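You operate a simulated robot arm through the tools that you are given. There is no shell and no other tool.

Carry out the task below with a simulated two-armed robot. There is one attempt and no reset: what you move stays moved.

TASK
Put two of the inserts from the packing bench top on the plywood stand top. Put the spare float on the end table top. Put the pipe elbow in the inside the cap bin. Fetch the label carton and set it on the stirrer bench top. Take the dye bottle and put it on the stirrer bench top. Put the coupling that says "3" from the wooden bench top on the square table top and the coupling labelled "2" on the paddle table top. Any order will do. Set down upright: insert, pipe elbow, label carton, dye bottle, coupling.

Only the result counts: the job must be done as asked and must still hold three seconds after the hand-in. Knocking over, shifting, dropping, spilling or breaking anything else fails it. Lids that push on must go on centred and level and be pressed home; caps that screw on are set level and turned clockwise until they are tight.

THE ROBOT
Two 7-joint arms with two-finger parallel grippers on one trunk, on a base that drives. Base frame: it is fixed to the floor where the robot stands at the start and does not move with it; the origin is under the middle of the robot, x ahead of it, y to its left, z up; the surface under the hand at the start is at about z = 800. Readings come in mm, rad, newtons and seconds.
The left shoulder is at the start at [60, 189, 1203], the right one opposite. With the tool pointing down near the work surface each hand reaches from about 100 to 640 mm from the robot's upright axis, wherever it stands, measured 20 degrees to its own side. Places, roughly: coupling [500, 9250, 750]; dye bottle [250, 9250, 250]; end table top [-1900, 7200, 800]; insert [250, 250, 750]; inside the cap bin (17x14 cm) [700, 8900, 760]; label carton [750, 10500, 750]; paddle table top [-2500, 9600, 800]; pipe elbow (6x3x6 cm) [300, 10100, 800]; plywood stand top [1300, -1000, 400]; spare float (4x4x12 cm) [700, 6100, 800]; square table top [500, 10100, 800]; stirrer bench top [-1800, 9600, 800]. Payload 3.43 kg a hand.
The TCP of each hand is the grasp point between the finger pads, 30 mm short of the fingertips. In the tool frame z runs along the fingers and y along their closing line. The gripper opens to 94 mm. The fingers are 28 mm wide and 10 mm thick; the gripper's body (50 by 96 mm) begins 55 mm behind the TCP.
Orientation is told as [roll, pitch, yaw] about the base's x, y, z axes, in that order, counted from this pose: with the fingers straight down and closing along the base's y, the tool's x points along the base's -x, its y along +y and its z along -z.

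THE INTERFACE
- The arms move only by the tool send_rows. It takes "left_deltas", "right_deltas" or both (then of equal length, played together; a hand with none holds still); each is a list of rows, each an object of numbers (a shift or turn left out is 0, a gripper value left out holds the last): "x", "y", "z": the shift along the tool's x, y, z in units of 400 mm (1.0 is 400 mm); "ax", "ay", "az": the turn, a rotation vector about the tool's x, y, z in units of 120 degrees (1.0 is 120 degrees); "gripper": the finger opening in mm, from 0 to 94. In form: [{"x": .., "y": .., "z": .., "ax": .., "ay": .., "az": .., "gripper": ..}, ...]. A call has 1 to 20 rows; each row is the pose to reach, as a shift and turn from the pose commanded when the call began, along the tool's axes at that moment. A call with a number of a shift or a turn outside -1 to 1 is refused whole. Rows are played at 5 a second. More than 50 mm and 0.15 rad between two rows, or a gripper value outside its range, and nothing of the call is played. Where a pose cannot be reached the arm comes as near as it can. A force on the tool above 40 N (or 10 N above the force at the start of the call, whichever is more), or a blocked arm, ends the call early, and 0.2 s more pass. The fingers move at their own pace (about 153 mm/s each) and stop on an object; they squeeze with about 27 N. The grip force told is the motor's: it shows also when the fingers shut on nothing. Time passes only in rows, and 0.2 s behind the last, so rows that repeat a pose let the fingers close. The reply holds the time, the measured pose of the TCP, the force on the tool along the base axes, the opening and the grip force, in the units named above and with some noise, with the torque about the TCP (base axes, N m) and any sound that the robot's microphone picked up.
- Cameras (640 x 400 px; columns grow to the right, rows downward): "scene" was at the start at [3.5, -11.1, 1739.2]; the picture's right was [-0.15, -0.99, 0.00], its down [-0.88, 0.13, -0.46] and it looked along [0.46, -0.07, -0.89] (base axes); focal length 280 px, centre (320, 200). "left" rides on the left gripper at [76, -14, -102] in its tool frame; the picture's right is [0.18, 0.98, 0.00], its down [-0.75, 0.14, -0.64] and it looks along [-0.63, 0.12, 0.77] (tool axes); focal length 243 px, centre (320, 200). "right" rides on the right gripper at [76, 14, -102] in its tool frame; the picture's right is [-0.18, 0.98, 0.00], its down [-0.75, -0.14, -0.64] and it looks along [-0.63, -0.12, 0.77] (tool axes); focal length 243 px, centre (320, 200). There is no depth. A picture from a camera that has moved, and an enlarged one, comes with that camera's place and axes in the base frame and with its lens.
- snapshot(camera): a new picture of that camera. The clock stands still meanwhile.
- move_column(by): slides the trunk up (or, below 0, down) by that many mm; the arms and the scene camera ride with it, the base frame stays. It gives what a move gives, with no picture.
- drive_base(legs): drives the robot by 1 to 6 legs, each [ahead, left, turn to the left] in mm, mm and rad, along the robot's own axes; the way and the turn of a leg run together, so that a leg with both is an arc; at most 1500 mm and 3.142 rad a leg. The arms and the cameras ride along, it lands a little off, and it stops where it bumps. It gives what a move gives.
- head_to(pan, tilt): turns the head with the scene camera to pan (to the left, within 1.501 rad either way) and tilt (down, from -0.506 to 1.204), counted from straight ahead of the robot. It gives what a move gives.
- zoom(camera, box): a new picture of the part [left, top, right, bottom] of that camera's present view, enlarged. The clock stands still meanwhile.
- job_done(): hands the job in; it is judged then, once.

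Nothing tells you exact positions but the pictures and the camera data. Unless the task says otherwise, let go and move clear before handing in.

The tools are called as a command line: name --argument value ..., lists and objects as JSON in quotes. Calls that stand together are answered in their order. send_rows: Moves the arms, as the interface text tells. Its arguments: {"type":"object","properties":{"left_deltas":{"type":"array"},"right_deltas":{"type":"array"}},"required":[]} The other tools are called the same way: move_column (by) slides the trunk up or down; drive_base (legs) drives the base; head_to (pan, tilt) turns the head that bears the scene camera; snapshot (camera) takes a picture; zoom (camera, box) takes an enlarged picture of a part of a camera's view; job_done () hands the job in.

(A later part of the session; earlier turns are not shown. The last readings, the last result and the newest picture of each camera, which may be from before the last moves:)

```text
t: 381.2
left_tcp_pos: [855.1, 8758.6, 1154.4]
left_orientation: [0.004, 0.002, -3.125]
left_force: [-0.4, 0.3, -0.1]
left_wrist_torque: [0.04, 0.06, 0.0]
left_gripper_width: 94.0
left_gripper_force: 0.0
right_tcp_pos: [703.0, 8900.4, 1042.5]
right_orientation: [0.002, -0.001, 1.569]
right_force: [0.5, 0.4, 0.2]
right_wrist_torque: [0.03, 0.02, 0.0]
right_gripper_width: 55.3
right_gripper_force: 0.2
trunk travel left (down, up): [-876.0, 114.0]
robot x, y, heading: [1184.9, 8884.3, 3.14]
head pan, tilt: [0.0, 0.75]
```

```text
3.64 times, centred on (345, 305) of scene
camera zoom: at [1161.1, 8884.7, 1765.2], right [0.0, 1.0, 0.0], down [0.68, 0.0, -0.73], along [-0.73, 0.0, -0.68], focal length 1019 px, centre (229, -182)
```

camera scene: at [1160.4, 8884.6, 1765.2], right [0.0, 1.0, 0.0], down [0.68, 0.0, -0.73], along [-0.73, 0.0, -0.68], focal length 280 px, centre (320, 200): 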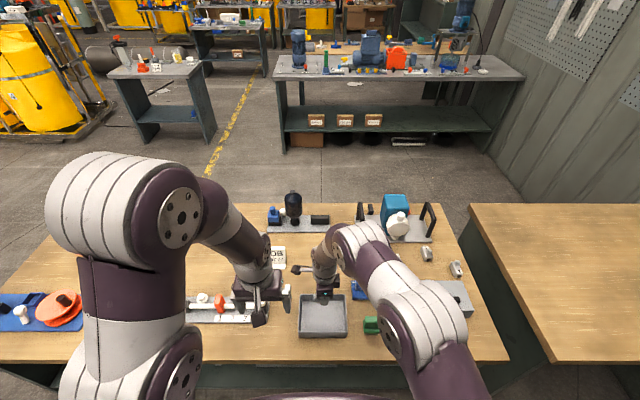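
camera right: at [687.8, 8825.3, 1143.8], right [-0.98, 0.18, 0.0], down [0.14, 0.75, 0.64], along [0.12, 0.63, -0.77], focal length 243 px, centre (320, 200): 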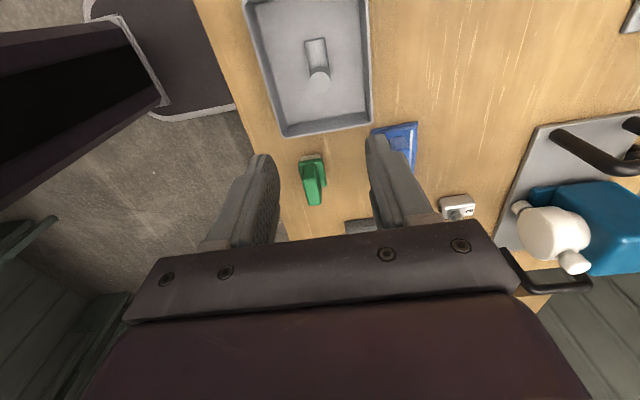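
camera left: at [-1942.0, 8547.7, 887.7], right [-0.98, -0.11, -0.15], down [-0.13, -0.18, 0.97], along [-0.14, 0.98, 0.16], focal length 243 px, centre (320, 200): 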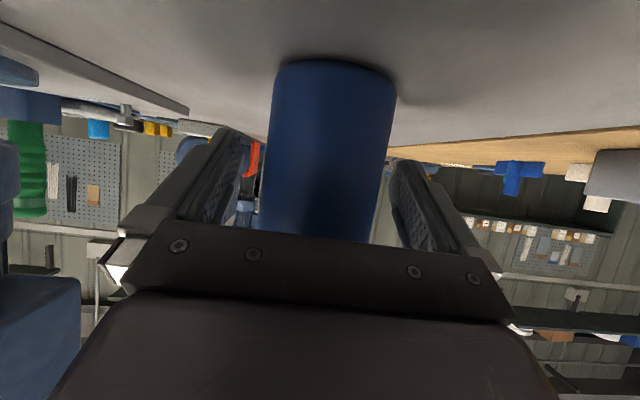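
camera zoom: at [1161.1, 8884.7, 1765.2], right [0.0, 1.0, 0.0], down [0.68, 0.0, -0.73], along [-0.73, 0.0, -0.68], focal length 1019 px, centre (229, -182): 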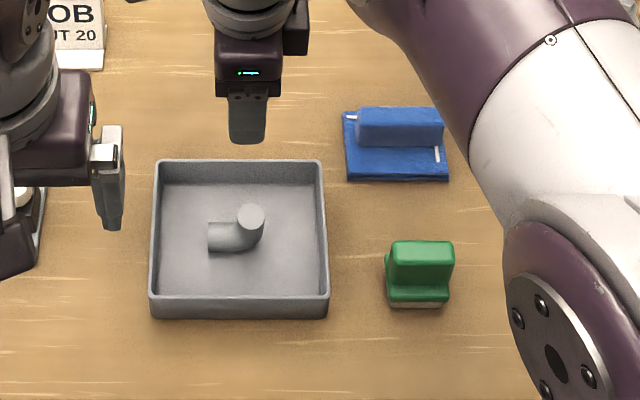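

The pipe elbow stands upright in the cap bin. I retract and turn the right hand back to neutral, then move north to the couplings.

send_rows --right_deltas '[{"z": -0.1, "az": -0.06}, {"z": -0.2, "az": -0.12}, {"x": -0.05, "y": -0.05, "z": -0.3, "az": -0.18}, {"x": -0.1, "y": -0.1, "z": -0.3, "az": -0.24}, {"x": -0.15, "y": -0.15, "z": -0.3, "az": -0.3}, {"x": -0.2, "y": -0.2, "z": -0.3, "az": -0.36}, {"x": -0.25, "y": -0.25, "z": -0.3, "az": -0.42}, {"x": -0.3, "y": -0.3, "z": -0.3, "az": -0.48}, {"x": -0.35, "y": -0.35, "z": -0.3, "az": -0.54}, {"x": -0.38, "y": -0.37, "z": -0.3, "az": -0.6}, {"x": -0.38, "y": -0.37, "z": -0.3, "az": -0.66}, {"x": -0.38, "y": -0.37, "z": -0.3, "az": -0.72}, {"x": -0.38, "y": -0.37, "z": -0.3, "az": -0.75}]'

drive_base --legs '[[-60, 0, 0], [0, -400, 0]]'

head_to --pan 0.0 --tilt 0.85

snapshot --camera "scene"

zoom --camera "scene" --box '[230, 150, 410, 270]'

```text
t: 384.0
left_tcp_pos: [853.1, 8759.8, 1154.8]
left_orientation: [0.004, 0.0, -3.123]
left_force: [-1.3, 0.5, 0.6]
left_wrist_torque: [0.0, -0.02, -0.01]
left_gripper_width: 93.9
left_gripper_force: 0.0
right_tcp_pos: [852.4, 9052.6, 1162.4]
right_orientation: [-0.002, -0.001, -3.141]
right_force: [1.1, 0.1, 0.4]
right_wrist_torque: [0.03, 0.04, 0.02]
right_gripper_width: 55.1
right_gripper_force: 0.0
trunk travel left (down, up): [-876.0, 114.0]
robot x, y, heading: [1181.6, 8883.3, 3.14]
head pan, tilt: [0.0, 0.75]
```

```text
t: 387.1
left_tcp_pos: [914.0, 9159.4, 1154.4]
left_orientation: [0.002, 0.001, -3.124]
left_force: [0.4, -0.8, 0.0]
left_wrist_torque: [0.0, 0.02, 0.01]
left_gripper_width: 94.1
left_gripper_force: 0.1
right_tcp_pos: [912.1, 9453.0, 1162.5]
right_orientation: [-0.005, -0.001, 3.139]
right_force: [-0.1, 0.4, -0.3]
right_wrist_torque: [0.01, 0.03, -0.03]
right_gripper_width: 54.9
right_gripper_force: 0.2
trunk travel left (down, up): [-876.0, 114.0]
robot x, y, heading: [1241.5, 9289.4, 3.136]
head pan, tilt: [0.0, 0.75]
```

```text
t: 387.8
left_tcp_pos: [912.3, 9161.4, 1154.4]
left_orientation: [0.005, 0.003, -3.123]
left_force: [-0.6, -0.5, 0.0]
left_wrist_torque: [0.01, 0.01, -0.01]
left_gripper_width: 93.9
left_gripper_force: 0.0
right_tcp_pos: [911.5, 9454.7, 1162.9]
right_orientation: [-0.002, 0.001, 3.141]
right_force: [-0.2, -0.3, -0.4]
right_wrist_torque: [-0.03, 0.02, 0.0]
right_gripper_width: 54.9
right_gripper_force: 0.1
trunk travel left (down, up): [-876.0, 114.0]
robot x, y, heading: [1242.1, 9285.6, 3.139]
head pan, tilt: [0.0, 0.85]
```

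```text
taken
camera scene: at [1224.9, 9287.5, 1757.2], right [0.0, 1.0, 0.0], down [0.75, 0.0, -0.66], along [-0.66, 0.0, -0.75], focal length 280 px, centre (320, 200)
```

scene: 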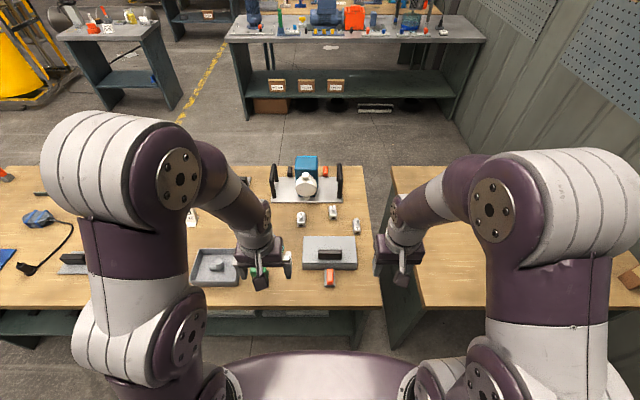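

```text
3.33 times, centred on (320, 210) of scene
camera zoom: at [1224.9, 9287.5, 1757.2], right [0.0, 1.0, 0.0], down [0.75, 0.0, -0.66], along [-0.66, 0.0, -0.75], focal length 934 px, centre (320, 167)
```

zoom: 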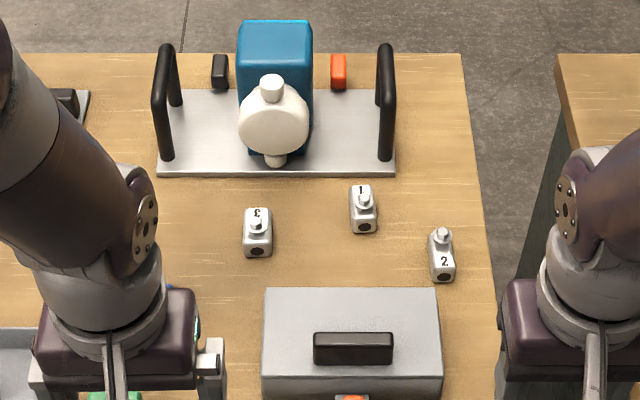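

zoom --camera "scene" --box '[290, 195, 370, 245]'

```text
8.00 times, centred on (330, 220) of scene
camera zoom: at [1224.9, 9287.5, 1757.2], right [0.0, 1.0, 0.0], down [0.75, 0.0, -0.66], along [-0.66, 0.0, -0.75], focal length 2241 px, centre (240, 40)
```

zoom: 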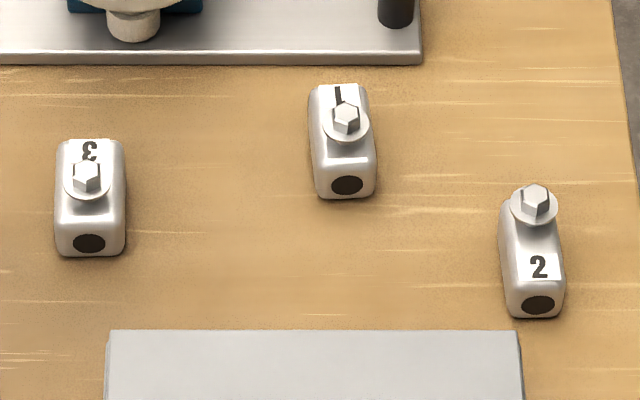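

Labels are readable: "3" (its digit upside-down) at about (478,9205), "1" in the middle, "2" at about (518,9444). I move in closer and lower the trunk 200 mm so both hands can reach.

drive_base --legs '[[132, -14, 0]]'

move_column --by -180

snapshot --camera "scene"

snapshot --camera "right"

snapshot --camera "left"

```text
t: 389.1
left_tcp_pos: [784.0, 9176.6, 1156.0]
left_orientation: [0.004, 0.001, -3.125]
left_force: [0.3, -0.3, 0.3]
left_wrist_torque: [0.03, 0.04, 0.0]
left_gripper_width: 93.9
left_gripper_force: 0.1
right_tcp_pos: [781.7, 9469.4, 1163.3]
right_orientation: [-0.003, -0.002, 3.138]
right_force: [0.3, 0.5, -1.7]
right_wrist_torque: [0.0, 0.02, -0.04]
right_gripper_width: 55.1
right_gripper_force: 0.0
trunk travel left (down, up): [-876.0, 114.0]
robot x, y, heading: [1112.2, 9303.7, 3.136]
head pan, tilt: [0.0, 0.85]
```

```text
t: 391.1
left_tcp_pos: [782.4, 9176.0, 974.7]
left_orientation: [0.004, 0.002, -3.122]
left_force: [-0.6, 0.4, -0.3]
left_wrist_torque: [0.01, -0.01, 0.0]
left_gripper_width: 93.7
left_gripper_force: 0.0
right_tcp_pos: [780.1, 9469.2, 982.2]
right_orientation: [0.0, 0.001, 3.139]
right_force: [0.5, 0.3, 0.4]
right_wrist_torque: [0.01, -0.01, 0.0]
right_gripper_width: 55.1
right_gripper_force: 0.1
trunk travel left (down, up): [-696.0, 294.0]
robot x, y, heading: [1112.9, 9300.6, 3.14]
head pan, tilt: [0.0, 0.85]
```

```text
taken
camera scene: at [1093.5, 9301.1, 1577.2], right [0.0, 1.0, 0.0], down [0.75, 0.0, -0.66], along [-0.66, 0.0, -0.75], focal length 280 px, centre (320, 200)
```

scene: 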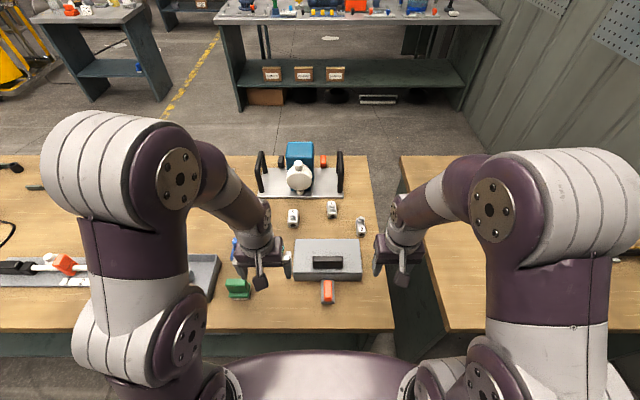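

```text
taken
camera right: at [855.6, 9454.8, 1083.8], right [-0.19, -0.98, 0.0], down [-0.75, 0.14, 0.64], along [-0.63, 0.12, -0.77], focal length 243 px, centre (320, 200)
```

right: 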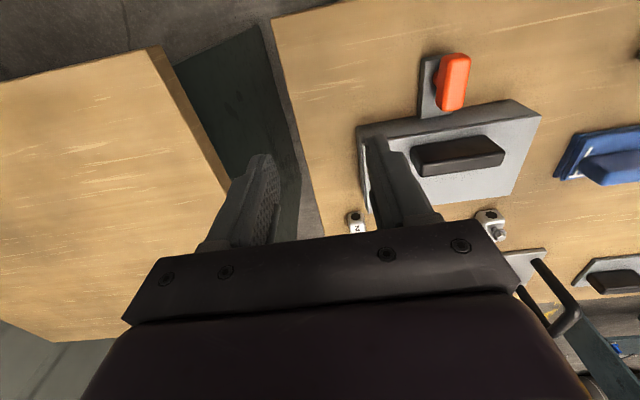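

```text
taken
camera left: at [858.0, 9192.2, 1075.3], right [0.2, -0.98, 0.0], down [-0.75, -0.15, 0.64], along [-0.63, -0.13, -0.77], focal length 243 px, centre (320, 200)
```

left: 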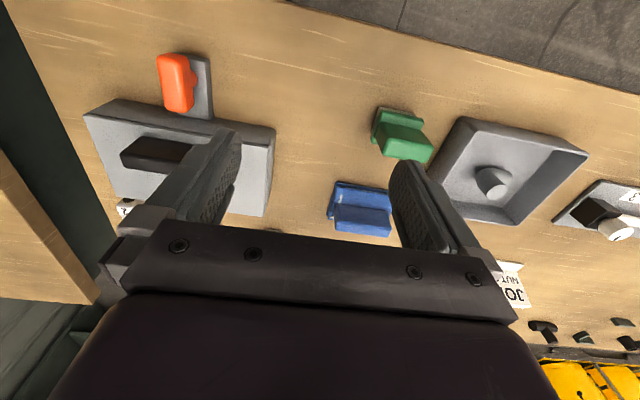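

zoom --camera "scene" --box '[280, 190, 380, 250]'

```text
6.40 times, centred on (330, 220) of scene
camera zoom: at [1093.5, 9301.1, 1577.2], right [0.0, 1.0, 0.0], down [0.75, 0.0, -0.66], along [-0.66, 0.0, -0.75], focal length 1793 px, centre (256, 72)
```

zoom: 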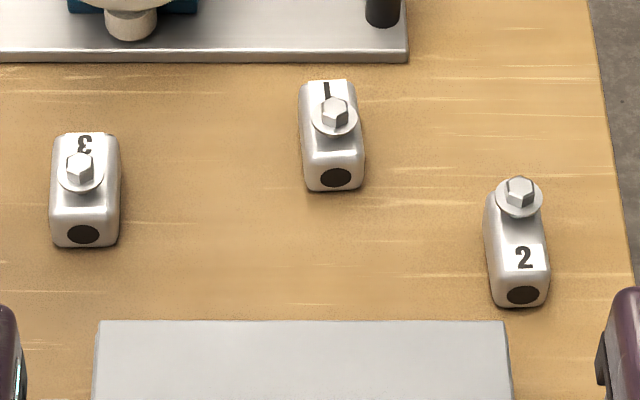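

"3" is centred at (478,9205) and "2" at (520,9445). I bring both hands above them, tilting the left hand 20° forward for reach.

send_rows --left_deltas '[{"x": -0.095, "y": -0.011, "ay": -0.02, "gripper": 66}, {"x": -0.19, "y": -0.022, "ay": -0.04}, {"x": -0.285, "y": -0.033, "ay": -0.06}, {"x": -0.38, "y": -0.044, "ay": -0.08}, {"x": -0.475, "y": -0.055, "ay": -0.1}, {"x": -0.57, "y": -0.066, "ay": -0.12}, {"x": -0.665, "y": -0.077, "ay": -0.14}, {"x": -0.7594, "y": -0.0874, "ay": -0.167}, {"x": -0.7594, "y": -0.0874, "ay": -0.167}]' --right_deltas '[{"x": -0.093, "y": 0.009, "gripper": 66}, {"x": -0.186, "y": 0.018}, {"x": -0.279, "y": 0.027}, {"x": -0.371, "y": 0.036}, {"x": -0.464, "y": 0.045}, {"x": -0.557, "y": 0.054}, {"x": -0.65, "y": 0.0635}, {"x": -0.65, "y": 0.0635, "z": 0.08}, {"x": -0.65, "y": 0.0635, "z": 0.15}]'

snapshot --camera "right"

snapshot --camera "left"

snapshot --camera "scene"

```text
t: 393.1
left_tcp_pos: [477.2, 9204.4, 972.9]
left_orientation: [0.007, -0.348, -3.125]
left_force: [0.0, -1.1, 0.4]
left_wrist_torque: [-0.01, 0.01, 0.01]
left_gripper_width: 66.2
left_gripper_force: 0.1
right_tcp_pos: [520.3, 9443.7, 922.2]
right_orientation: [0.0, 0.0, 3.14]
right_force: [0.6, -0.7, 0.5]
right_wrist_torque: [-0.01, 0.02, -0.01]
right_gripper_width: 66.2
right_gripper_force: 0.1
right hand out of reach, approached as far as the arm can: row 7, 8
trunk travel left (down, up): [-696.0, 294.0]
robot x, y, heading: [1111.8, 9302.5, 3.14]
head pan, tilt: [0.0, 0.85]
```

```text
taken
camera right: at [595.5, 9430.2, 1023.3], right [-0.19, -0.98, 0.0], down [-0.75, 0.14, 0.64], along [-0.63, 0.12, -0.77], focal length 243 px, centre (320, 200)
```

right: 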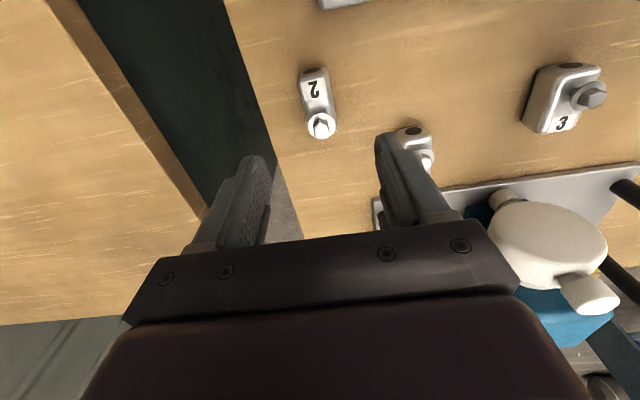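

```text
taken
camera left: at [583.5, 9222.2, 1041.7], right [0.19, -0.98, -0.06], down [-0.49, -0.15, 0.86], along [-0.85, -0.14, -0.51], focal length 243 px, centre (320, 200)
```

left: 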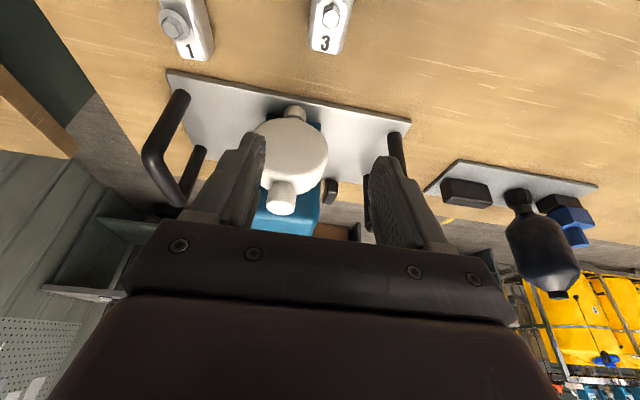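

```text
taken
camera scene: at [1093.0, 9301.2, 1577.2], right [0.0, 1.0, 0.0], down [0.75, 0.0, -0.66], along [-0.66, 0.0, -0.75], focal length 280 px, centre (320, 200)
```

scene: 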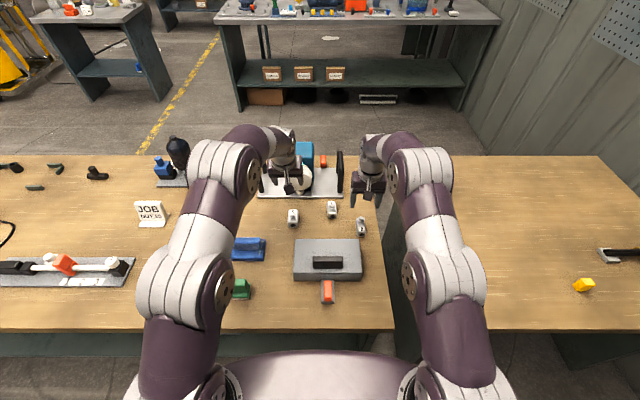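

Both are confirmed: "2" along (506–535, 9447), "3" at (478,9208). I descend with both hands.

send_rows --left_deltas '[{"x": 0.025, "y": -0.0015, "z": 0.069}, {"x": 0.05, "y": -0.003, "z": 0.138}, {"x": 0.076, "y": -0.0045, "z": 0.206}, {"x": 0.101, "y": -0.006, "z": 0.275}, {"x": 0.125, "y": -0.0075, "z": 0.34}, {"x": 0.14, "y": -0.009, "z": 0.38}, {"x": 0.152, "y": -0.009, "z": 0.4127}, {"x": 0.152, "y": -0.009, "z": 0.4127}]' --right_deltas '[{"y": -0.0075, "z": 0.05}, {"y": -0.0075, "z": 0.1}, {"y": -0.0075, "z": 0.15}, {"y": -0.0075, "z": 0.2}, {"y": -0.0075, "z": 0.25}, {"y": -0.0075, "z": 0.29}, {"y": -0.0075, "z": 0.318}, {"y": -0.0075, "z": 0.318}]'

snapshot --camera "right"

snapshot --camera "left"

```text
t: 394.9
left_tcp_pos: [478.2, 9208.4, 797.3]
left_orientation: [0.005, -0.347, -3.127]
left_force: [0.0, -0.1, 0.6]
left_wrist_torque: [-0.01, 0.01, -0.03]
left_gripper_width: 66.3
left_gripper_force: 0.1
right_tcp_pos: [520.7, 9447.0, 793.8]
right_orientation: [-0.003, 0.001, 3.14]
right_force: [-0.2, 0.1, -1.6]
right_wrist_torque: [0.0, 0.02, 0.01]
right_gripper_width: 65.9
right_gripper_force: 0.0
trunk travel left (down, up): [-696.0, 294.0]
robot x, y, heading: [1111.8, 9304.4, 3.139]
head pan, tilt: [0.0, 0.85]
```

```text
taken
camera right: at [595.5, 9432.8, 896.3], right [-0.19, -0.98, 0.0], down [-0.75, 0.14, 0.64], along [-0.63, 0.12, -0.77], focal length 243 px, centre (320, 200)
```

right: 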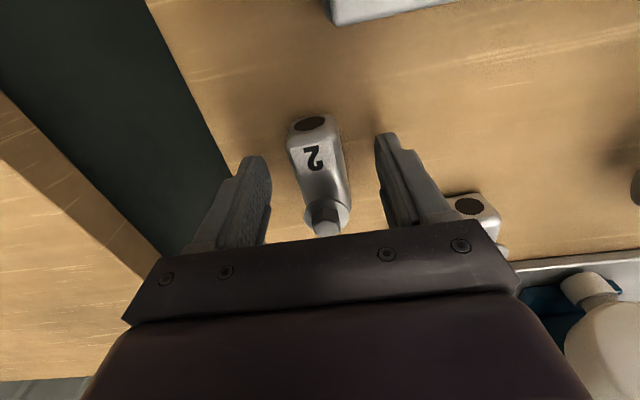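

```text
taken
camera left: at [584.8, 9225.2, 865.8], right [0.19, -0.98, -0.06], down [-0.49, -0.15, 0.86], along [-0.85, -0.14, -0.51], focal length 243 px, centre (320, 200)
```

left: 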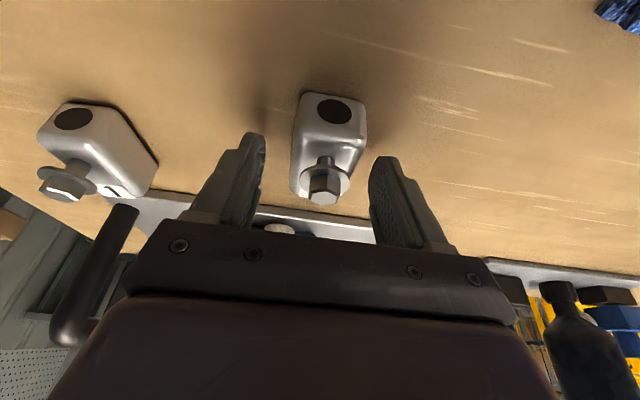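

Both couplings sit between the fingers. I close both grippers.

send_rows --left_deltas '[{"gripper": 45}, {"gripper": 25}, {"gripper": 20}, {"gripper": 20}]' --right_deltas '[{"gripper": 45}, {"gripper": 25}, {"gripper": 20}, {"gripper": 20}]'

snapshot --camera "right"

snapshot --camera "left"

```text
t: 395.9
left_tcp_pos: [477.3, 9207.4, 796.9]
left_orientation: [0.005, -0.349, -3.126]
left_force: [-1.2, 0.1, -0.3]
left_wrist_torque: [0.04, 0.04, 0.03]
left_gripper_width: 37.6
left_gripper_force: 27.4
right_tcp_pos: [519.7, 9446.1, 794.6]
right_orientation: [-0.002, 0.0, 3.14]
right_force: [1.2, -0.7, 0.6]
right_wrist_torque: [-0.1, 0.1, 0.07]
right_gripper_width: 29.5
right_gripper_force: 26.9
trunk travel left (down, up): [-696.0, 294.0]
robot x, y, heading: [1113.7, 9304.6, 3.141]
head pan, tilt: [0.0, 0.85]
```

```text
taken
camera right: at [595.1, 9432.6, 896.4], right [-0.18, -0.98, 0.0], down [-0.75, 0.14, 0.64], along [-0.63, 0.12, -0.77], focal length 243 px, centre (320, 200)
```

right: 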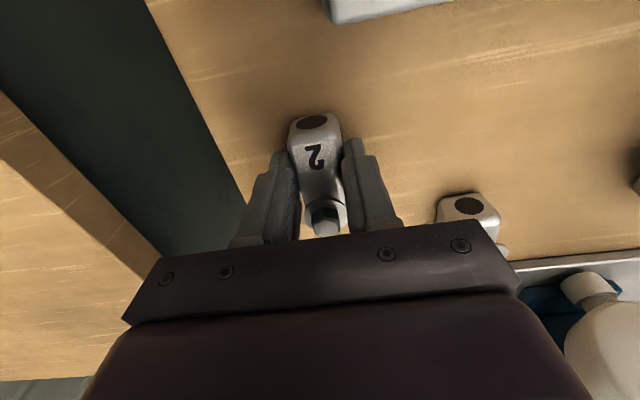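

```text
taken
camera left: at [584.5, 9225.0, 865.7], right [0.19, -0.98, -0.06], down [-0.49, -0.15, 0.86], along [-0.85, -0.14, -0.51], focal length 243 px, centre (320, 200)
```

left: 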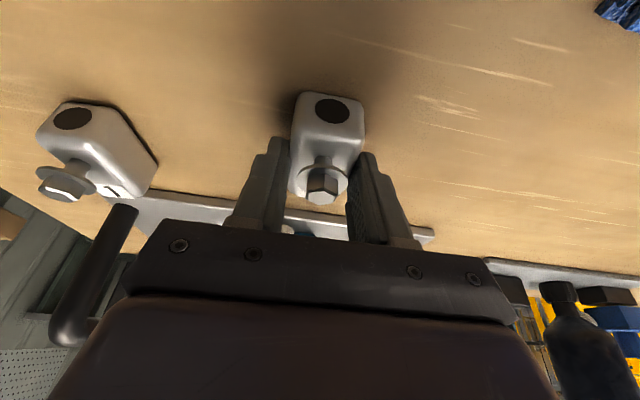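

Both are gripped (38 mm and 30 mm). I lift both together with the trunk.

move_column --by 40

move_column --by 140

snapshot --camera "right"

snapshot --camera "left"

snapshot --camera "scene"

```text
t: 396.7
left_tcp_pos: [478.1, 9207.0, 836.8]
left_orientation: [0.005, -0.345, -3.125]
left_force: [-0.5, -0.4, -4.2]
left_wrist_torque: [0.01, -0.05, -0.01]
left_gripper_width: 37.6
left_gripper_force: 26.8
right_tcp_pos: [518.6, 9446.1, 833.1]
right_orientation: [-0.001, 0.001, 3.139]
right_force: [0.4, -0.5, -3.9]
right_wrist_torque: [0.03, -0.01, -0.01]
right_gripper_width: 29.6
right_gripper_force: 27.6
trunk travel left (down, up): [-736.0, 254.0]
robot x, y, heading: [1109.2, 9305.8, 3.141]
head pan, tilt: [0.0, 0.85]
```

```text
t: 398.4
left_tcp_pos: [477.3, 9208.8, 977.7]
left_orientation: [0.004, -0.346, -3.126]
left_force: [0.0, 0.4, -3.6]
left_wrist_torque: [0.02, -0.05, 0.0]
left_gripper_width: 37.4
left_gripper_force: 26.7
right_tcp_pos: [518.9, 9446.7, 973.7]
right_orientation: [-0.003, 0.002, 3.139]
right_force: [0.6, -0.8, -3.9]
right_wrist_torque: [0.0, -0.04, -0.02]
right_gripper_width: 29.7
right_gripper_force: 26.3
trunk travel left (down, up): [-876.0, 114.0]
robot x, y, heading: [1111.9, 9302.9, 3.139]
head pan, tilt: [0.0, 0.85]
```

```text
taken
camera right: at [594.5, 9432.8, 1075.8], right [-0.19, -0.98, 0.0], down [-0.75, 0.14, 0.64], along [-0.63, 0.12, -0.77], focal length 243 px, centre (320, 200)
```

right: 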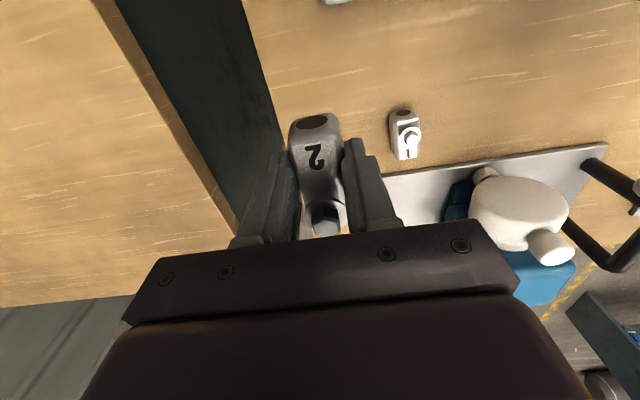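

```text
taken
camera left: at [583.9, 9225.2, 1045.2], right [0.19, -0.98, -0.06], down [-0.49, -0.15, 0.86], along [-0.85, -0.14, -0.51], focal length 243 px, centre (320, 200)
```

left: 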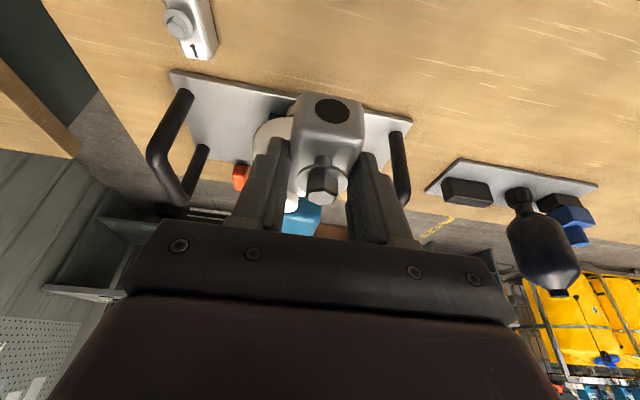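

```text
taken
camera scene: at [1091.7, 9301.2, 1757.1], right [0.0, 1.0, 0.0], down [0.75, 0.0, -0.66], along [-0.66, 0.0, -0.75], focal length 280 px, centre (320, 200)
```

scene: 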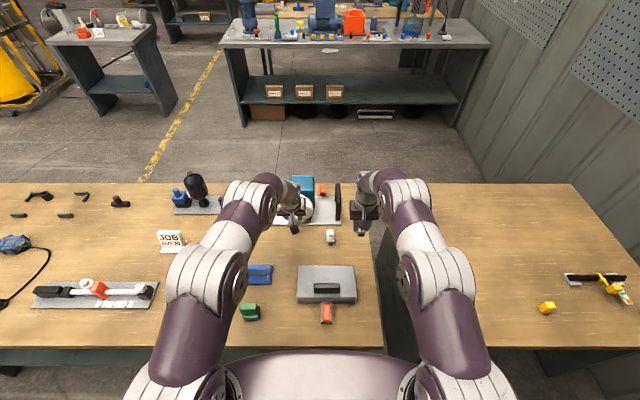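

Both couplings are in hand. I raise and retract the hands, then move north to the square table.

send_rows --left_deltas '[{"x": -0.03, "z": -0.085}, {"x": -0.05, "z": -0.15}, {"x": 0.05, "z": -0.19}, {"x": 0.14, "z": -0.23}, {"x": 0.23, "z": -0.27}, {"x": 0.32, "z": -0.31}, {"x": 0.41, "z": -0.355}, {"x": 0.519, "z": -0.402}]' --right_deltas '[{"z": -0.1}, {"z": -0.2}, {"x": 0.1, "z": -0.25}, {"x": 0.2, "z": -0.25}, {"x": 0.3, "z": -0.25}, {"x": 0.41, "z": -0.25}, {"x": 0.52, "z": -0.25}, {"x": 0.625, "z": -0.25}]'

drive_base --legs '[[-60, 0, 0], [0, -690, 0]]'

snapshot --camera "scene"

zoom --camera "scene" --box '[200, 190, 460, 350]'

```text
t: 400.2
left_tcp_pos: [731.7, 9212.9, 1058.0]
left_orientation: [0.005, -0.349, -3.125]
left_force: [1.3, -1.1, -4.0]
left_wrist_torque: [0.0, 0.02, 0.01]
left_gripper_width: 37.8
left_gripper_force: 27.3
right_tcp_pos: [775.0, 9445.4, 1076.2]
right_orientation: [-0.003, -0.002, 3.141]
right_force: [0.7, -0.2, -3.4]
right_wrist_torque: [0.01, 0.02, -0.02]
right_gripper_width: 29.4
right_gripper_force: 26.9
trunk travel left (down, up): [-876.0, 114.0]
robot x, y, heading: [1108.6, 9304.7, 3.141]
head pan, tilt: [0.0, 0.85]
```

```text
t: 404.5
left_tcp_pos: [788.6, 9901.9, 1057.6]
left_orientation: [0.002, -0.348, -3.129]
left_force: [0.3, -0.3, -3.2]
left_wrist_torque: [-0.04, 0.0, -0.04]
left_gripper_width: 37.6
left_gripper_force: 27.0
right_tcp_pos: [834.1, 10134.5, 1073.5]
right_orientation: [-0.001, 0.0, 3.136]
right_force: [0.2, -0.4, -3.3]
right_wrist_torque: [-0.01, -0.02, 0.0]
right_gripper_width: 29.7
right_gripper_force: 26.6
trunk travel left (down, up): [-876.0, 114.0]
robot x, y, heading: [1177.7, 9987.8, 3.141]
head pan, tilt: [0.0, 0.85]
```

```text
taken
camera scene: at [1155.2, 9988.0, 1757.2], right [0.0, 1.0, 0.0], down [0.75, 0.0, -0.66], along [-0.66, 0.0, -0.75], focal length 280 px, centre (320, 200)
```

scene: 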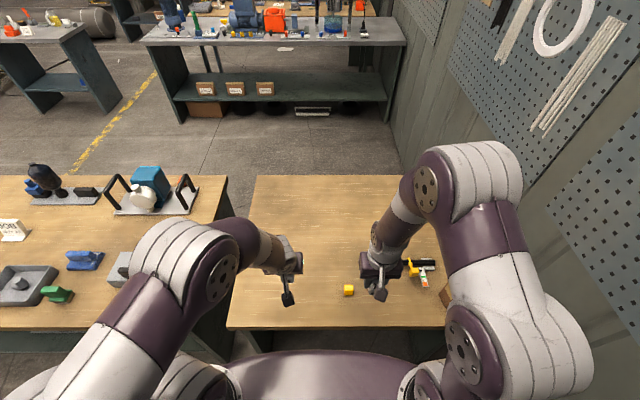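

```text
2.46 times, centred on (330, 270) of scene
camera zoom: at [1155.2, 9988.0, 1757.2], right [0.0, 1.0, 0.0], down [0.75, 0.0, -0.66], along [-0.66, 0.0, -0.75], focal length 690 px, centre (295, 28)
```

zoom: 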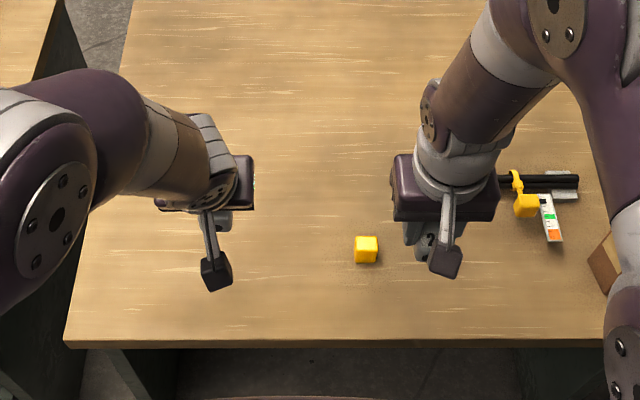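

The near left part of the square table is free. I lower "3" toward (680,9890).

send_rows --left_deltas '[{"x": -0.06, "y": 0.008, "z": 0.03}, {"x": -0.13, "y": 0.016, "z": 0.06}, {"x": -0.2, "y": 0.024, "z": 0.1}, {"x": -0.21, "y": 0.03, "z": 0.18}, {"x": -0.18, "y": 0.03, "z": 0.27}, {"x": -0.15, "y": 0.03, "z": 0.37}, {"x": -0.11, "y": 0.03, "z": 0.48}, {"x": -0.0777, "y": 0.03, "z": 0.5807}, {"x": -0.0777, "y": 0.03, "z": 0.5807}]'

snapshot --camera "left"

zoom --camera "scene" --box '[200, 190, 460, 350]'

```text
t: 406.5
left_tcp_pos: [680.8, 9886.8, 849.1]
left_orientation: [0.005, -0.347, -3.13]
left_force: [-0.7, 0.0, -3.1]
left_wrist_torque: [-0.04, -0.06, 0.0]
left_gripper_width: 37.9
left_gripper_force: 27.4
right_tcp_pos: [833.0, 10133.3, 1073.2]
right_orientation: [-0.001, -0.001, 3.135]
right_force: [0.1, -0.3, -2.4]
right_wrist_torque: [-0.04, 0.0, 0.01]
right_gripper_width: 29.7
right_gripper_force: 27.6
trunk travel left (down, up): [-876.0, 114.0]
robot x, y, heading: [1173.9, 9989.2, 3.132]
head pan, tilt: [0.0, 0.85]
```

```text
taken
camera left: at [787.0, 9903.4, 917.3], right [0.19, -0.98, -0.06], down [-0.49, -0.14, 0.86], along [-0.85, -0.13, -0.51], focal length 243 px, centre (320, 200)
```

left: 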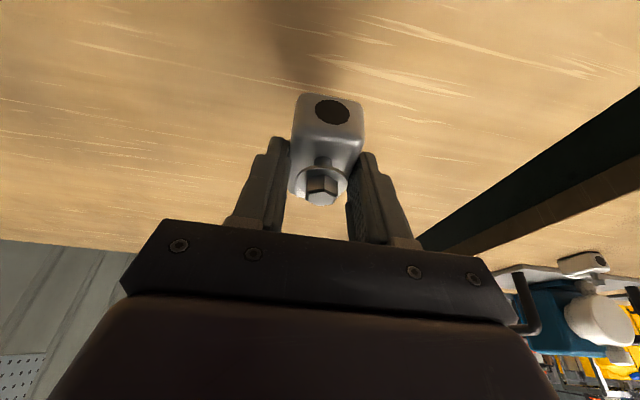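

```text
2.46 times, centred on (330, 270) of scene
camera zoom: at [1155.8, 9989.0, 1757.2], right [0.01, 1.0, 0.0], down [0.75, 0.0, -0.66], along [-0.66, 0.0, -0.75], focal length 690 px, centre (295, 28)
```

zoom: 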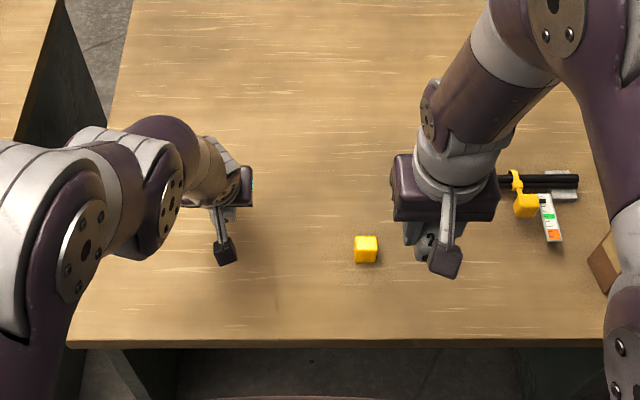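

send_rows --left_deltas '[{"x": 0.0085, "z": 0.0235}, {"x": 0.017, "z": 0.047}, {"x": 0.0255, "z": 0.07}, {"x": 0.034, "z": 0.094}, {"x": 0.034, "z": 0.094}]'

send_rows --left_deltas '[{"x": 0.0034, "z": 0.0094}, {"x": 0.0068, "z": 0.0188}, {"x": 0.0068, "z": 0.0188}]'

```text
t: 407.7
left_tcp_pos: [681.4, 9886.9, 809.8]
left_orientation: [0.006, -0.348, -3.13]
left_force: [0.0, -0.1, -3.0]
left_wrist_torque: [0.04, -0.01, 0.0]
left_gripper_width: 37.4
left_gripper_force: 27.4
right_tcp_pos: [832.1, 10135.8, 1075.0]
right_orientation: [-0.001, 0.001, 3.136]
right_force: [-0.6, -0.4, -3.6]
right_wrist_torque: [-0.02, -0.03, -0.01]
right_gripper_width: 29.7
right_gripper_force: 26.5
trunk travel left (down, up): [-876.0, 114.0]
robot x, y, heading: [1176.8, 9989.3, 3.138]
head pan, tilt: [0.0, 0.85]
```

```text
t: 408.5
left_tcp_pos: [680.3, 9887.5, 801.6]
left_orientation: [0.005, -0.347, -3.13]
left_force: [-0.5, 0.2, -3.1]
left_wrist_torque: [0.0, -0.01, -0.01]
left_gripper_width: 37.7
left_gripper_force: 27.0
right_tcp_pos: [833.5, 10134.6, 1073.9]
right_orientation: [-0.003, -0.002, 3.137]
right_force: [0.1, -1.1, -3.2]
right_wrist_torque: [-0.01, -0.05, -0.02]
right_gripper_width: 29.9
right_gripper_force: 26.6
trunk travel left (down, up): [-876.0, 114.0]
robot x, y, heading: [1174.5, 9991.2, 3.14]
head pan, tilt: [0.0, 0.85]
```

send_rows --left_deltas '[{"x": 0.002, "z": 0.006}, {"x": 0.004, "z": 0.011}, {"x": 0.004, "z": 0.011}]'

snapshot --camera "left"

```text
t: 409.3
left_tcp_pos: [680.3, 9886.6, 797.0]
left_orientation: [0.006, -0.347, -3.129]
left_force: [-0.7, -0.2, 0.0]
left_wrist_torque: [0.09, -0.08, 0.0]
left_gripper_width: 38.1
left_gripper_force: 27.3
right_tcp_pos: [833.7, 10133.7, 1073.4]
right_orientation: [-0.001, 0.001, 3.136]
right_force: [-0.4, -0.7, -2.4]
right_wrist_torque: [0.01, 0.0, 0.02]
right_gripper_width: 29.6
right_gripper_force: 26.6
trunk travel left (down, up): [-876.0, 114.0]
robot x, y, heading: [1172.4, 9990.4, 3.136]
head pan, tilt: [0.0, 0.85]
```

```text
taken
camera left: at [786.9, 9903.9, 865.4], right [0.19, -0.98, -0.06], down [-0.49, -0.14, 0.86], along [-0.85, -0.13, -0.51], focal length 243 px, centre (320, 200)
```

left: 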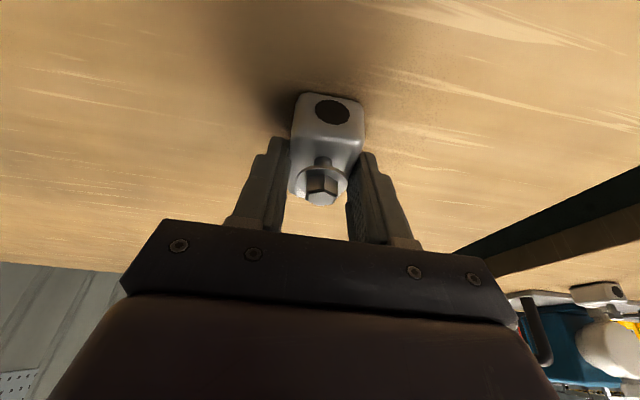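

Contact has begun (weight taken). I press 1 mm more, open, and withdraw up along the tool axis.

send_rows --left_deltas '[{"x": 0.001, "z": 0.003}, {"x": 0.001, "z": 0.003, "gripper": 50}, {"x": 0.001, "z": 0.003, "gripper": 66}, {"x": 0.001, "z": 0.003, "gripper": 66}]'

send_rows --left_deltas '[{"z": -0.05}, {"z": -0.12}, {"z": -0.22}, {"z": -0.32}, {"z": -0.42}, {"z": -0.52}, {"z": -0.62}]'

snapshot --camera "left"

snapshot --camera "scene"

```text
t: 410.3
left_tcp_pos: [681.5, 9888.2, 795.0]
left_orientation: [0.006, -0.347, -3.128]
left_force: [0.9, 0.0, -0.4]
left_wrist_torque: [-0.02, -0.01, 0.02]
left_gripper_width: 65.8
left_gripper_force: 0.0
right_tcp_pos: [833.7, 10134.9, 1073.1]
right_orientation: [-0.002, 0.0, 3.136]
right_force: [-0.6, 0.5, -2.8]
right_wrist_torque: [0.01, -0.04, 0.04]
right_gripper_width: 29.6
right_gripper_force: 26.8
trunk travel left (down, up): [-876.0, 114.0]
robot x, y, heading: [1173.5, 9990.3, 3.138]
head pan, tilt: [0.0, 0.85]
```

```text
t: 411.9
left_tcp_pos: [766.6, 9889.9, 1030.7]
left_orientation: [0.005, -0.346, -3.128]
left_force: [0.4, -0.7, -0.1]
left_wrist_torque: [-0.04, 0.0, 0.03]
left_gripper_width: 65.9
left_gripper_force: 0.0
right_tcp_pos: [833.6, 10135.3, 1074.0]
right_orientation: [-0.001, 0.0, 3.137]
right_force: [0.2, 0.2, -2.8]
right_wrist_torque: [0.0, -0.03, -0.01]
right_gripper_width: 29.8
right_gripper_force: 27.2
trunk travel left (down, up): [-876.0, 114.0]
robot x, y, heading: [1170.9, 9986.2, 3.135]
head pan, tilt: [0.0, 0.85]
```

```text
taken
camera left: at [873.1, 9906.2, 1097.7], right [0.19, -0.98, -0.06], down [-0.49, -0.14, 0.86], along [-0.85, -0.13, -0.51], focal length 243 px, centre (320, 200)
```

left: 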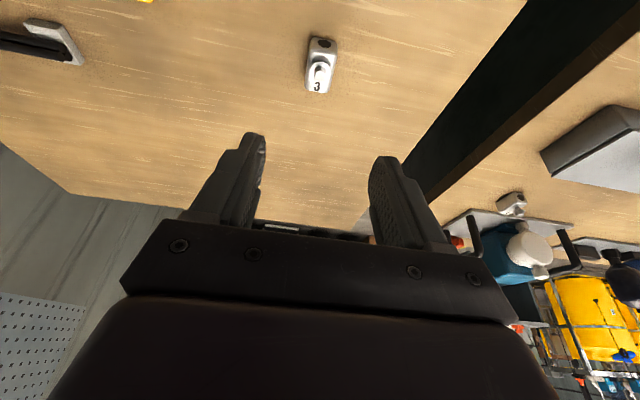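

```text
taken
camera scene: at [1157.4, 9988.8, 1757.1], right [0.01, 1.0, 0.0], down [0.75, 0.0, -0.66], along [-0.66, 0.0, -0.75], focal length 280 px, centre (320, 200)
```

scene: 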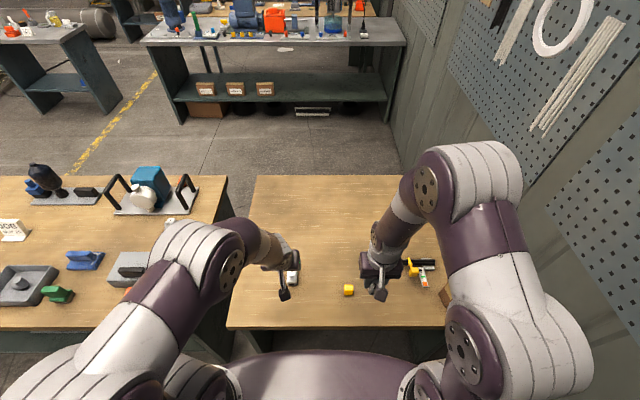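

"3" stands on the square table. For the label carton at about (760,10481) I straighten the left hand, then move and turn the base so the left hand can reach it clear of the wall.

send_rows --left_deltas '[{"x": -0.015, "z": -0.04, "ay": 0.042}, {"x": -0.03, "z": -0.08, "ay": 0.084}, {"x": -0.045, "z": -0.12, "ay": 0.125}, {"x": -0.06, "z": -0.1645, "ay": 0.167}, {"x": -0.06, "z": -0.1645, "ay": 0.167, "gripper": 90}]'

drive_base --legs '[[21, -194, 0], [0, 0, -0.635]]'

snapshot --camera "scene"

snapshot --camera "left"

```text
t: 413.1
left_tcp_pos: [765.0, 9890.7, 1098.2]
left_orientation: [0.004, 0.004, -3.127]
left_force: [0.3, -0.8, 0.8]
left_wrist_torque: [0.02, -0.02, 0.0]
left_gripper_width: 90.2
left_gripper_force: 0.1
right_tcp_pos: [834.2, 10135.4, 1072.8]
right_orientation: [-0.001, -0.001, 3.134]
right_force: [0.2, -0.5, -2.8]
right_wrist_torque: [0.01, 0.0, 0.02]
right_gripper_width: 29.6
right_gripper_force: 26.8
trunk travel left (down, up): [-876.0, 114.0]
robot x, y, heading: [1178.3, 9991.5, 3.135]
head pan, tilt: [0.0, 0.85]
```

```text
t: 416.4
left_tcp_pos: [765.0, 10347.5, 1097.8]
left_orientation: [0.004, 0.003, 2.516]
left_force: [0.4, -0.4, -0.5]
left_wrist_torque: [0.01, 0.02, 0.02]
left_gripper_width: 90.0
left_gripper_force: 0.0
right_tcp_pos: [967.4, 10503.6, 1075.1]
right_orientation: [0.0, 0.0, 2.497]
right_force: [-0.6, 0.8, -2.7]
right_wrist_torque: [0.01, 0.01, 0.0]
right_gripper_width: 29.7
right_gripper_force: 27.2
trunk travel left (down, up): [-876.0, 114.0]
robot x, y, heading: [1153.9, 10184.0, 2.497]
head pan, tilt: [0.0, 0.85]
```

```text
taken
camera scene: at [1139.3, 10193.5, 1757.2], right [0.6, 0.8, 0.0], down [0.6, -0.45, -0.66], along [-0.53, 0.4, -0.75], focal length 280 px, centre (320, 200)
```

scene: 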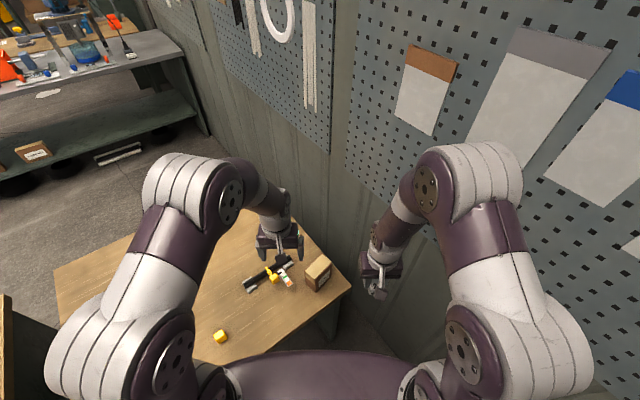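

```text
taken
camera left: at [836.0, 10315.8, 1198.7], right [-0.43, -0.9, 0.0], down [-0.69, 0.33, 0.64], along [-0.58, 0.27, -0.77], focal length 243 px, centre (320, 200)
```

left: 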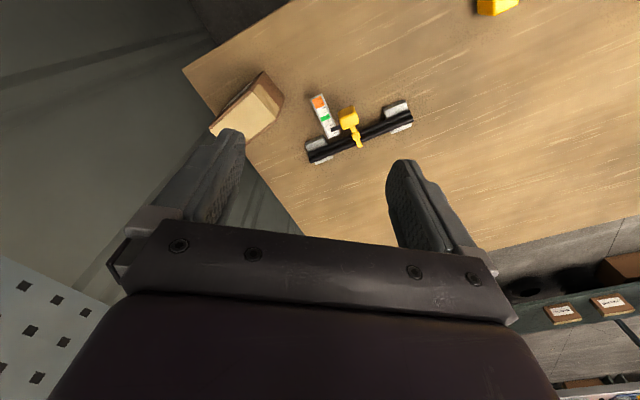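

zoom --camera "left" --box '[180, 50, 440, 220]'

zoom --camera "scene" --box '[220, 220, 380, 330]'

```text
2.35 times, centred on (310, 135) of left
camera zoom: at [836.0, 10315.8, 1198.7], right [-0.43, -0.9, 0.0], down [-0.69, 0.33, 0.64], along [-0.58, 0.27, -0.77], focal length 571 px, centre (344, 353)
```

zoom: 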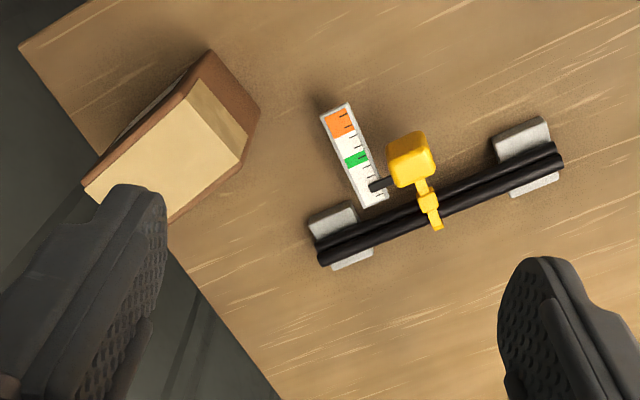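

```text
3.64 times, centred on (300, 275) of scene
camera zoom: at [1139.3, 10193.5, 1757.2], right [0.6, 0.8, 0.0], down [0.6, -0.45, -0.66], along [-0.53, 0.4, -0.75], focal length 1019 px, centre (393, -73)
```

zoom: 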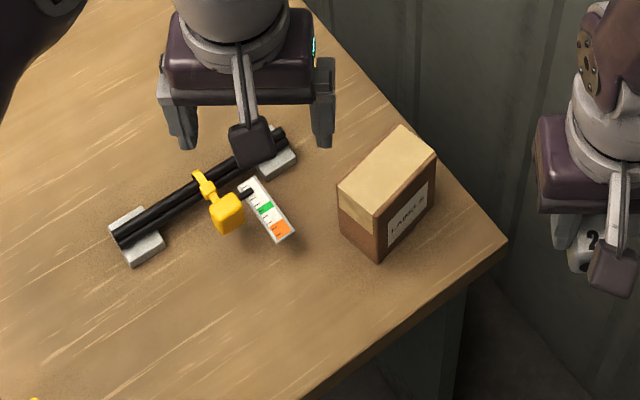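

The carton ("LABELS") is turned about 12°, roughly 53×85×111 mm, centred at (753,10478). I turn the left gripper to close across its short side and move above it.

send_rows --left_deltas '[{"x": -0.05, "y": -0.06, "az": 0.065}, {"x": -0.1, "y": -0.12, "az": 0.13}, {"x": -0.16, "y": -0.18, "az": 0.195}, {"x": -0.216, "y": -0.248, "az": 0.26}, {"x": -0.216, "y": -0.248, "az": 0.3467}, {"x": -0.216, "y": -0.248, "z": 0.09, "az": 0.3467}, {"x": -0.216, "y": -0.248, "z": 0.18, "az": 0.3467}, {"x": -0.216, "y": -0.248, "z": 0.27, "az": 0.3467}, {"x": -0.216, "y": -0.248, "z": 0.32, "az": 0.3467}, {"x": -0.216, "y": -0.248, "z": 0.32, "az": 0.3467}]'

snapshot --camera "left"

snapshot --camera "scene"

```text
refused: row 5 steps farther than a row can; nothing moved
```

```text
taken
camera left: at [836.0, 10315.8, 1198.7], right [-0.43, -0.9, 0.0], down [-0.69, 0.33, 0.64], along [-0.58, 0.27, -0.77], focal length 243 px, centre (320, 200)
```

left: 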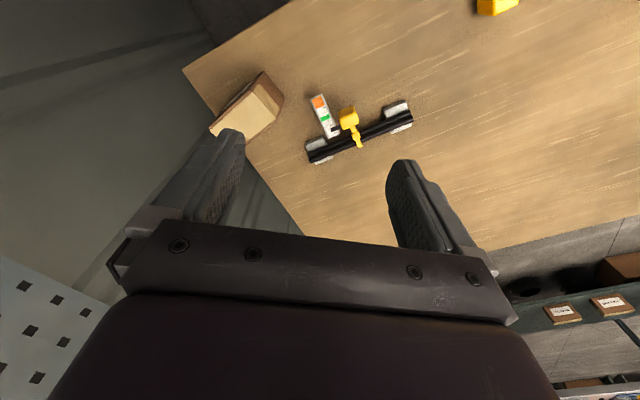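

```text
taken
camera scene: at [1139.3, 10193.5, 1757.2], right [0.6, 0.8, 0.0], down [0.6, -0.45, -0.66], along [-0.53, 0.4, -0.75], focal length 280 px, centre (320, 200)
```

scene: 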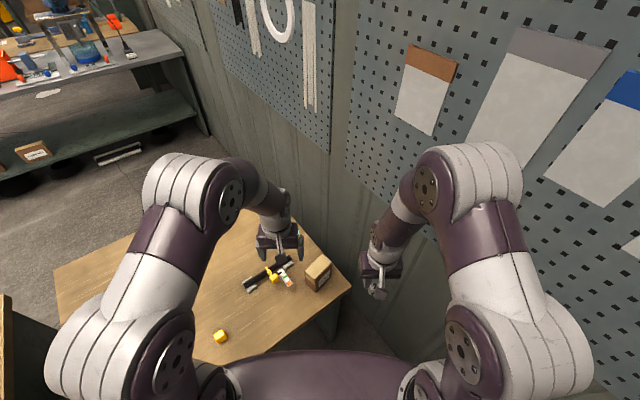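

One rotation step was too large; I resend it with smaller steps.

send_rows --left_deltas '[{"x": -0.05, "y": -0.06, "az": 0.065}, {"x": -0.1, "y": -0.12, "az": 0.13}, {"x": -0.16, "y": -0.18, "az": 0.195}, {"x": -0.216, "y": -0.248, "az": 0.26}, {"x": -0.216, "y": -0.248, "az": 0.31}, {"x": -0.216, "y": -0.248, "z": 0.09, "az": 0.3467}, {"x": -0.216, "y": -0.248, "z": 0.18, "az": 0.3467}, {"x": -0.216, "y": -0.248, "z": 0.27, "az": 0.3467}, {"x": -0.216, "y": -0.248, "z": 0.32, "az": 0.3467}, {"x": -0.216, "y": -0.248, "z": 0.32, "az": 0.3467}]'

snapshot --camera "left"

zoom --camera "scene" --box '[220, 200, 420, 340]'

```text
t: 418.6
left_tcp_pos: [755.4, 10478.4, 969.2]
left_orientation: [0.001, 0.005, 1.791]
left_force: [-0.6, 0.4, -0.4]
left_wrist_torque: [-0.01, -0.01, -0.01]
left_gripper_width: 90.1
left_gripper_force: 0.1
right_tcp_pos: [967.8, 10503.1, 1075.2]
right_orientation: [-0.001, 0.001, 2.498]
right_force: [0.1, 0.1, -2.9]
right_wrist_torque: [-0.03, -0.04, 0.0]
right_gripper_width: 29.8
right_gripper_force: 26.5
trunk travel left (down, up): [-876.0, 114.0]
robot x, y, heading: [1154.9, 10182.5, 2.497]
head pan, tilt: [0.0, 0.85]
```

```text
taken
camera left: at [785.1, 10408.3, 1070.4], right [-0.92, -0.39, 0.0], down [-0.3, 0.71, 0.64], along [-0.25, 0.59, -0.77], focal length 243 px, centre (320, 200)
```

left: 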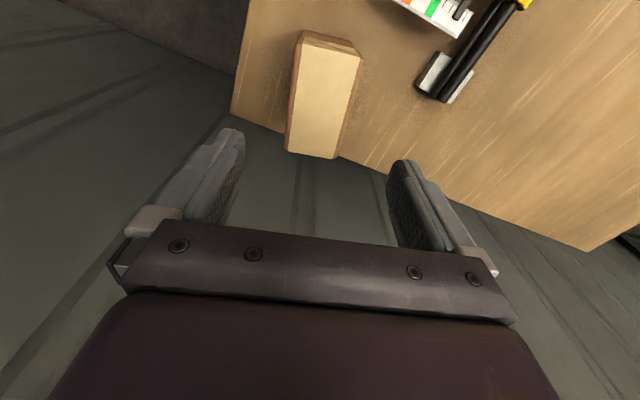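

```text
2.86 times, centred on (320, 270) of scene
camera zoom: at [1139.6, 10194.1, 1757.2], right [0.6, 0.8, 0.0], down [0.6, -0.45, -0.66], along [-0.53, 0.4, -0.75], focal length 800 px, centre (320, 0)
```

zoom: 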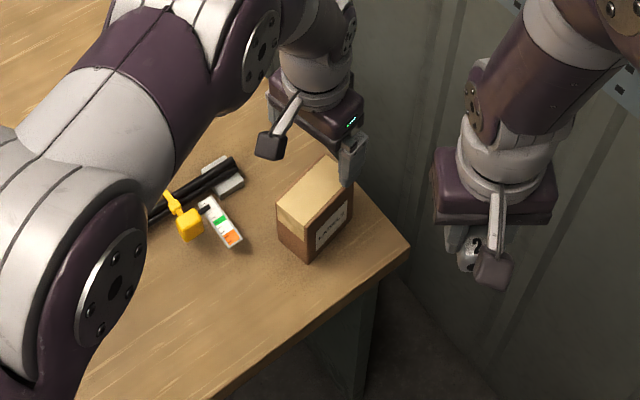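

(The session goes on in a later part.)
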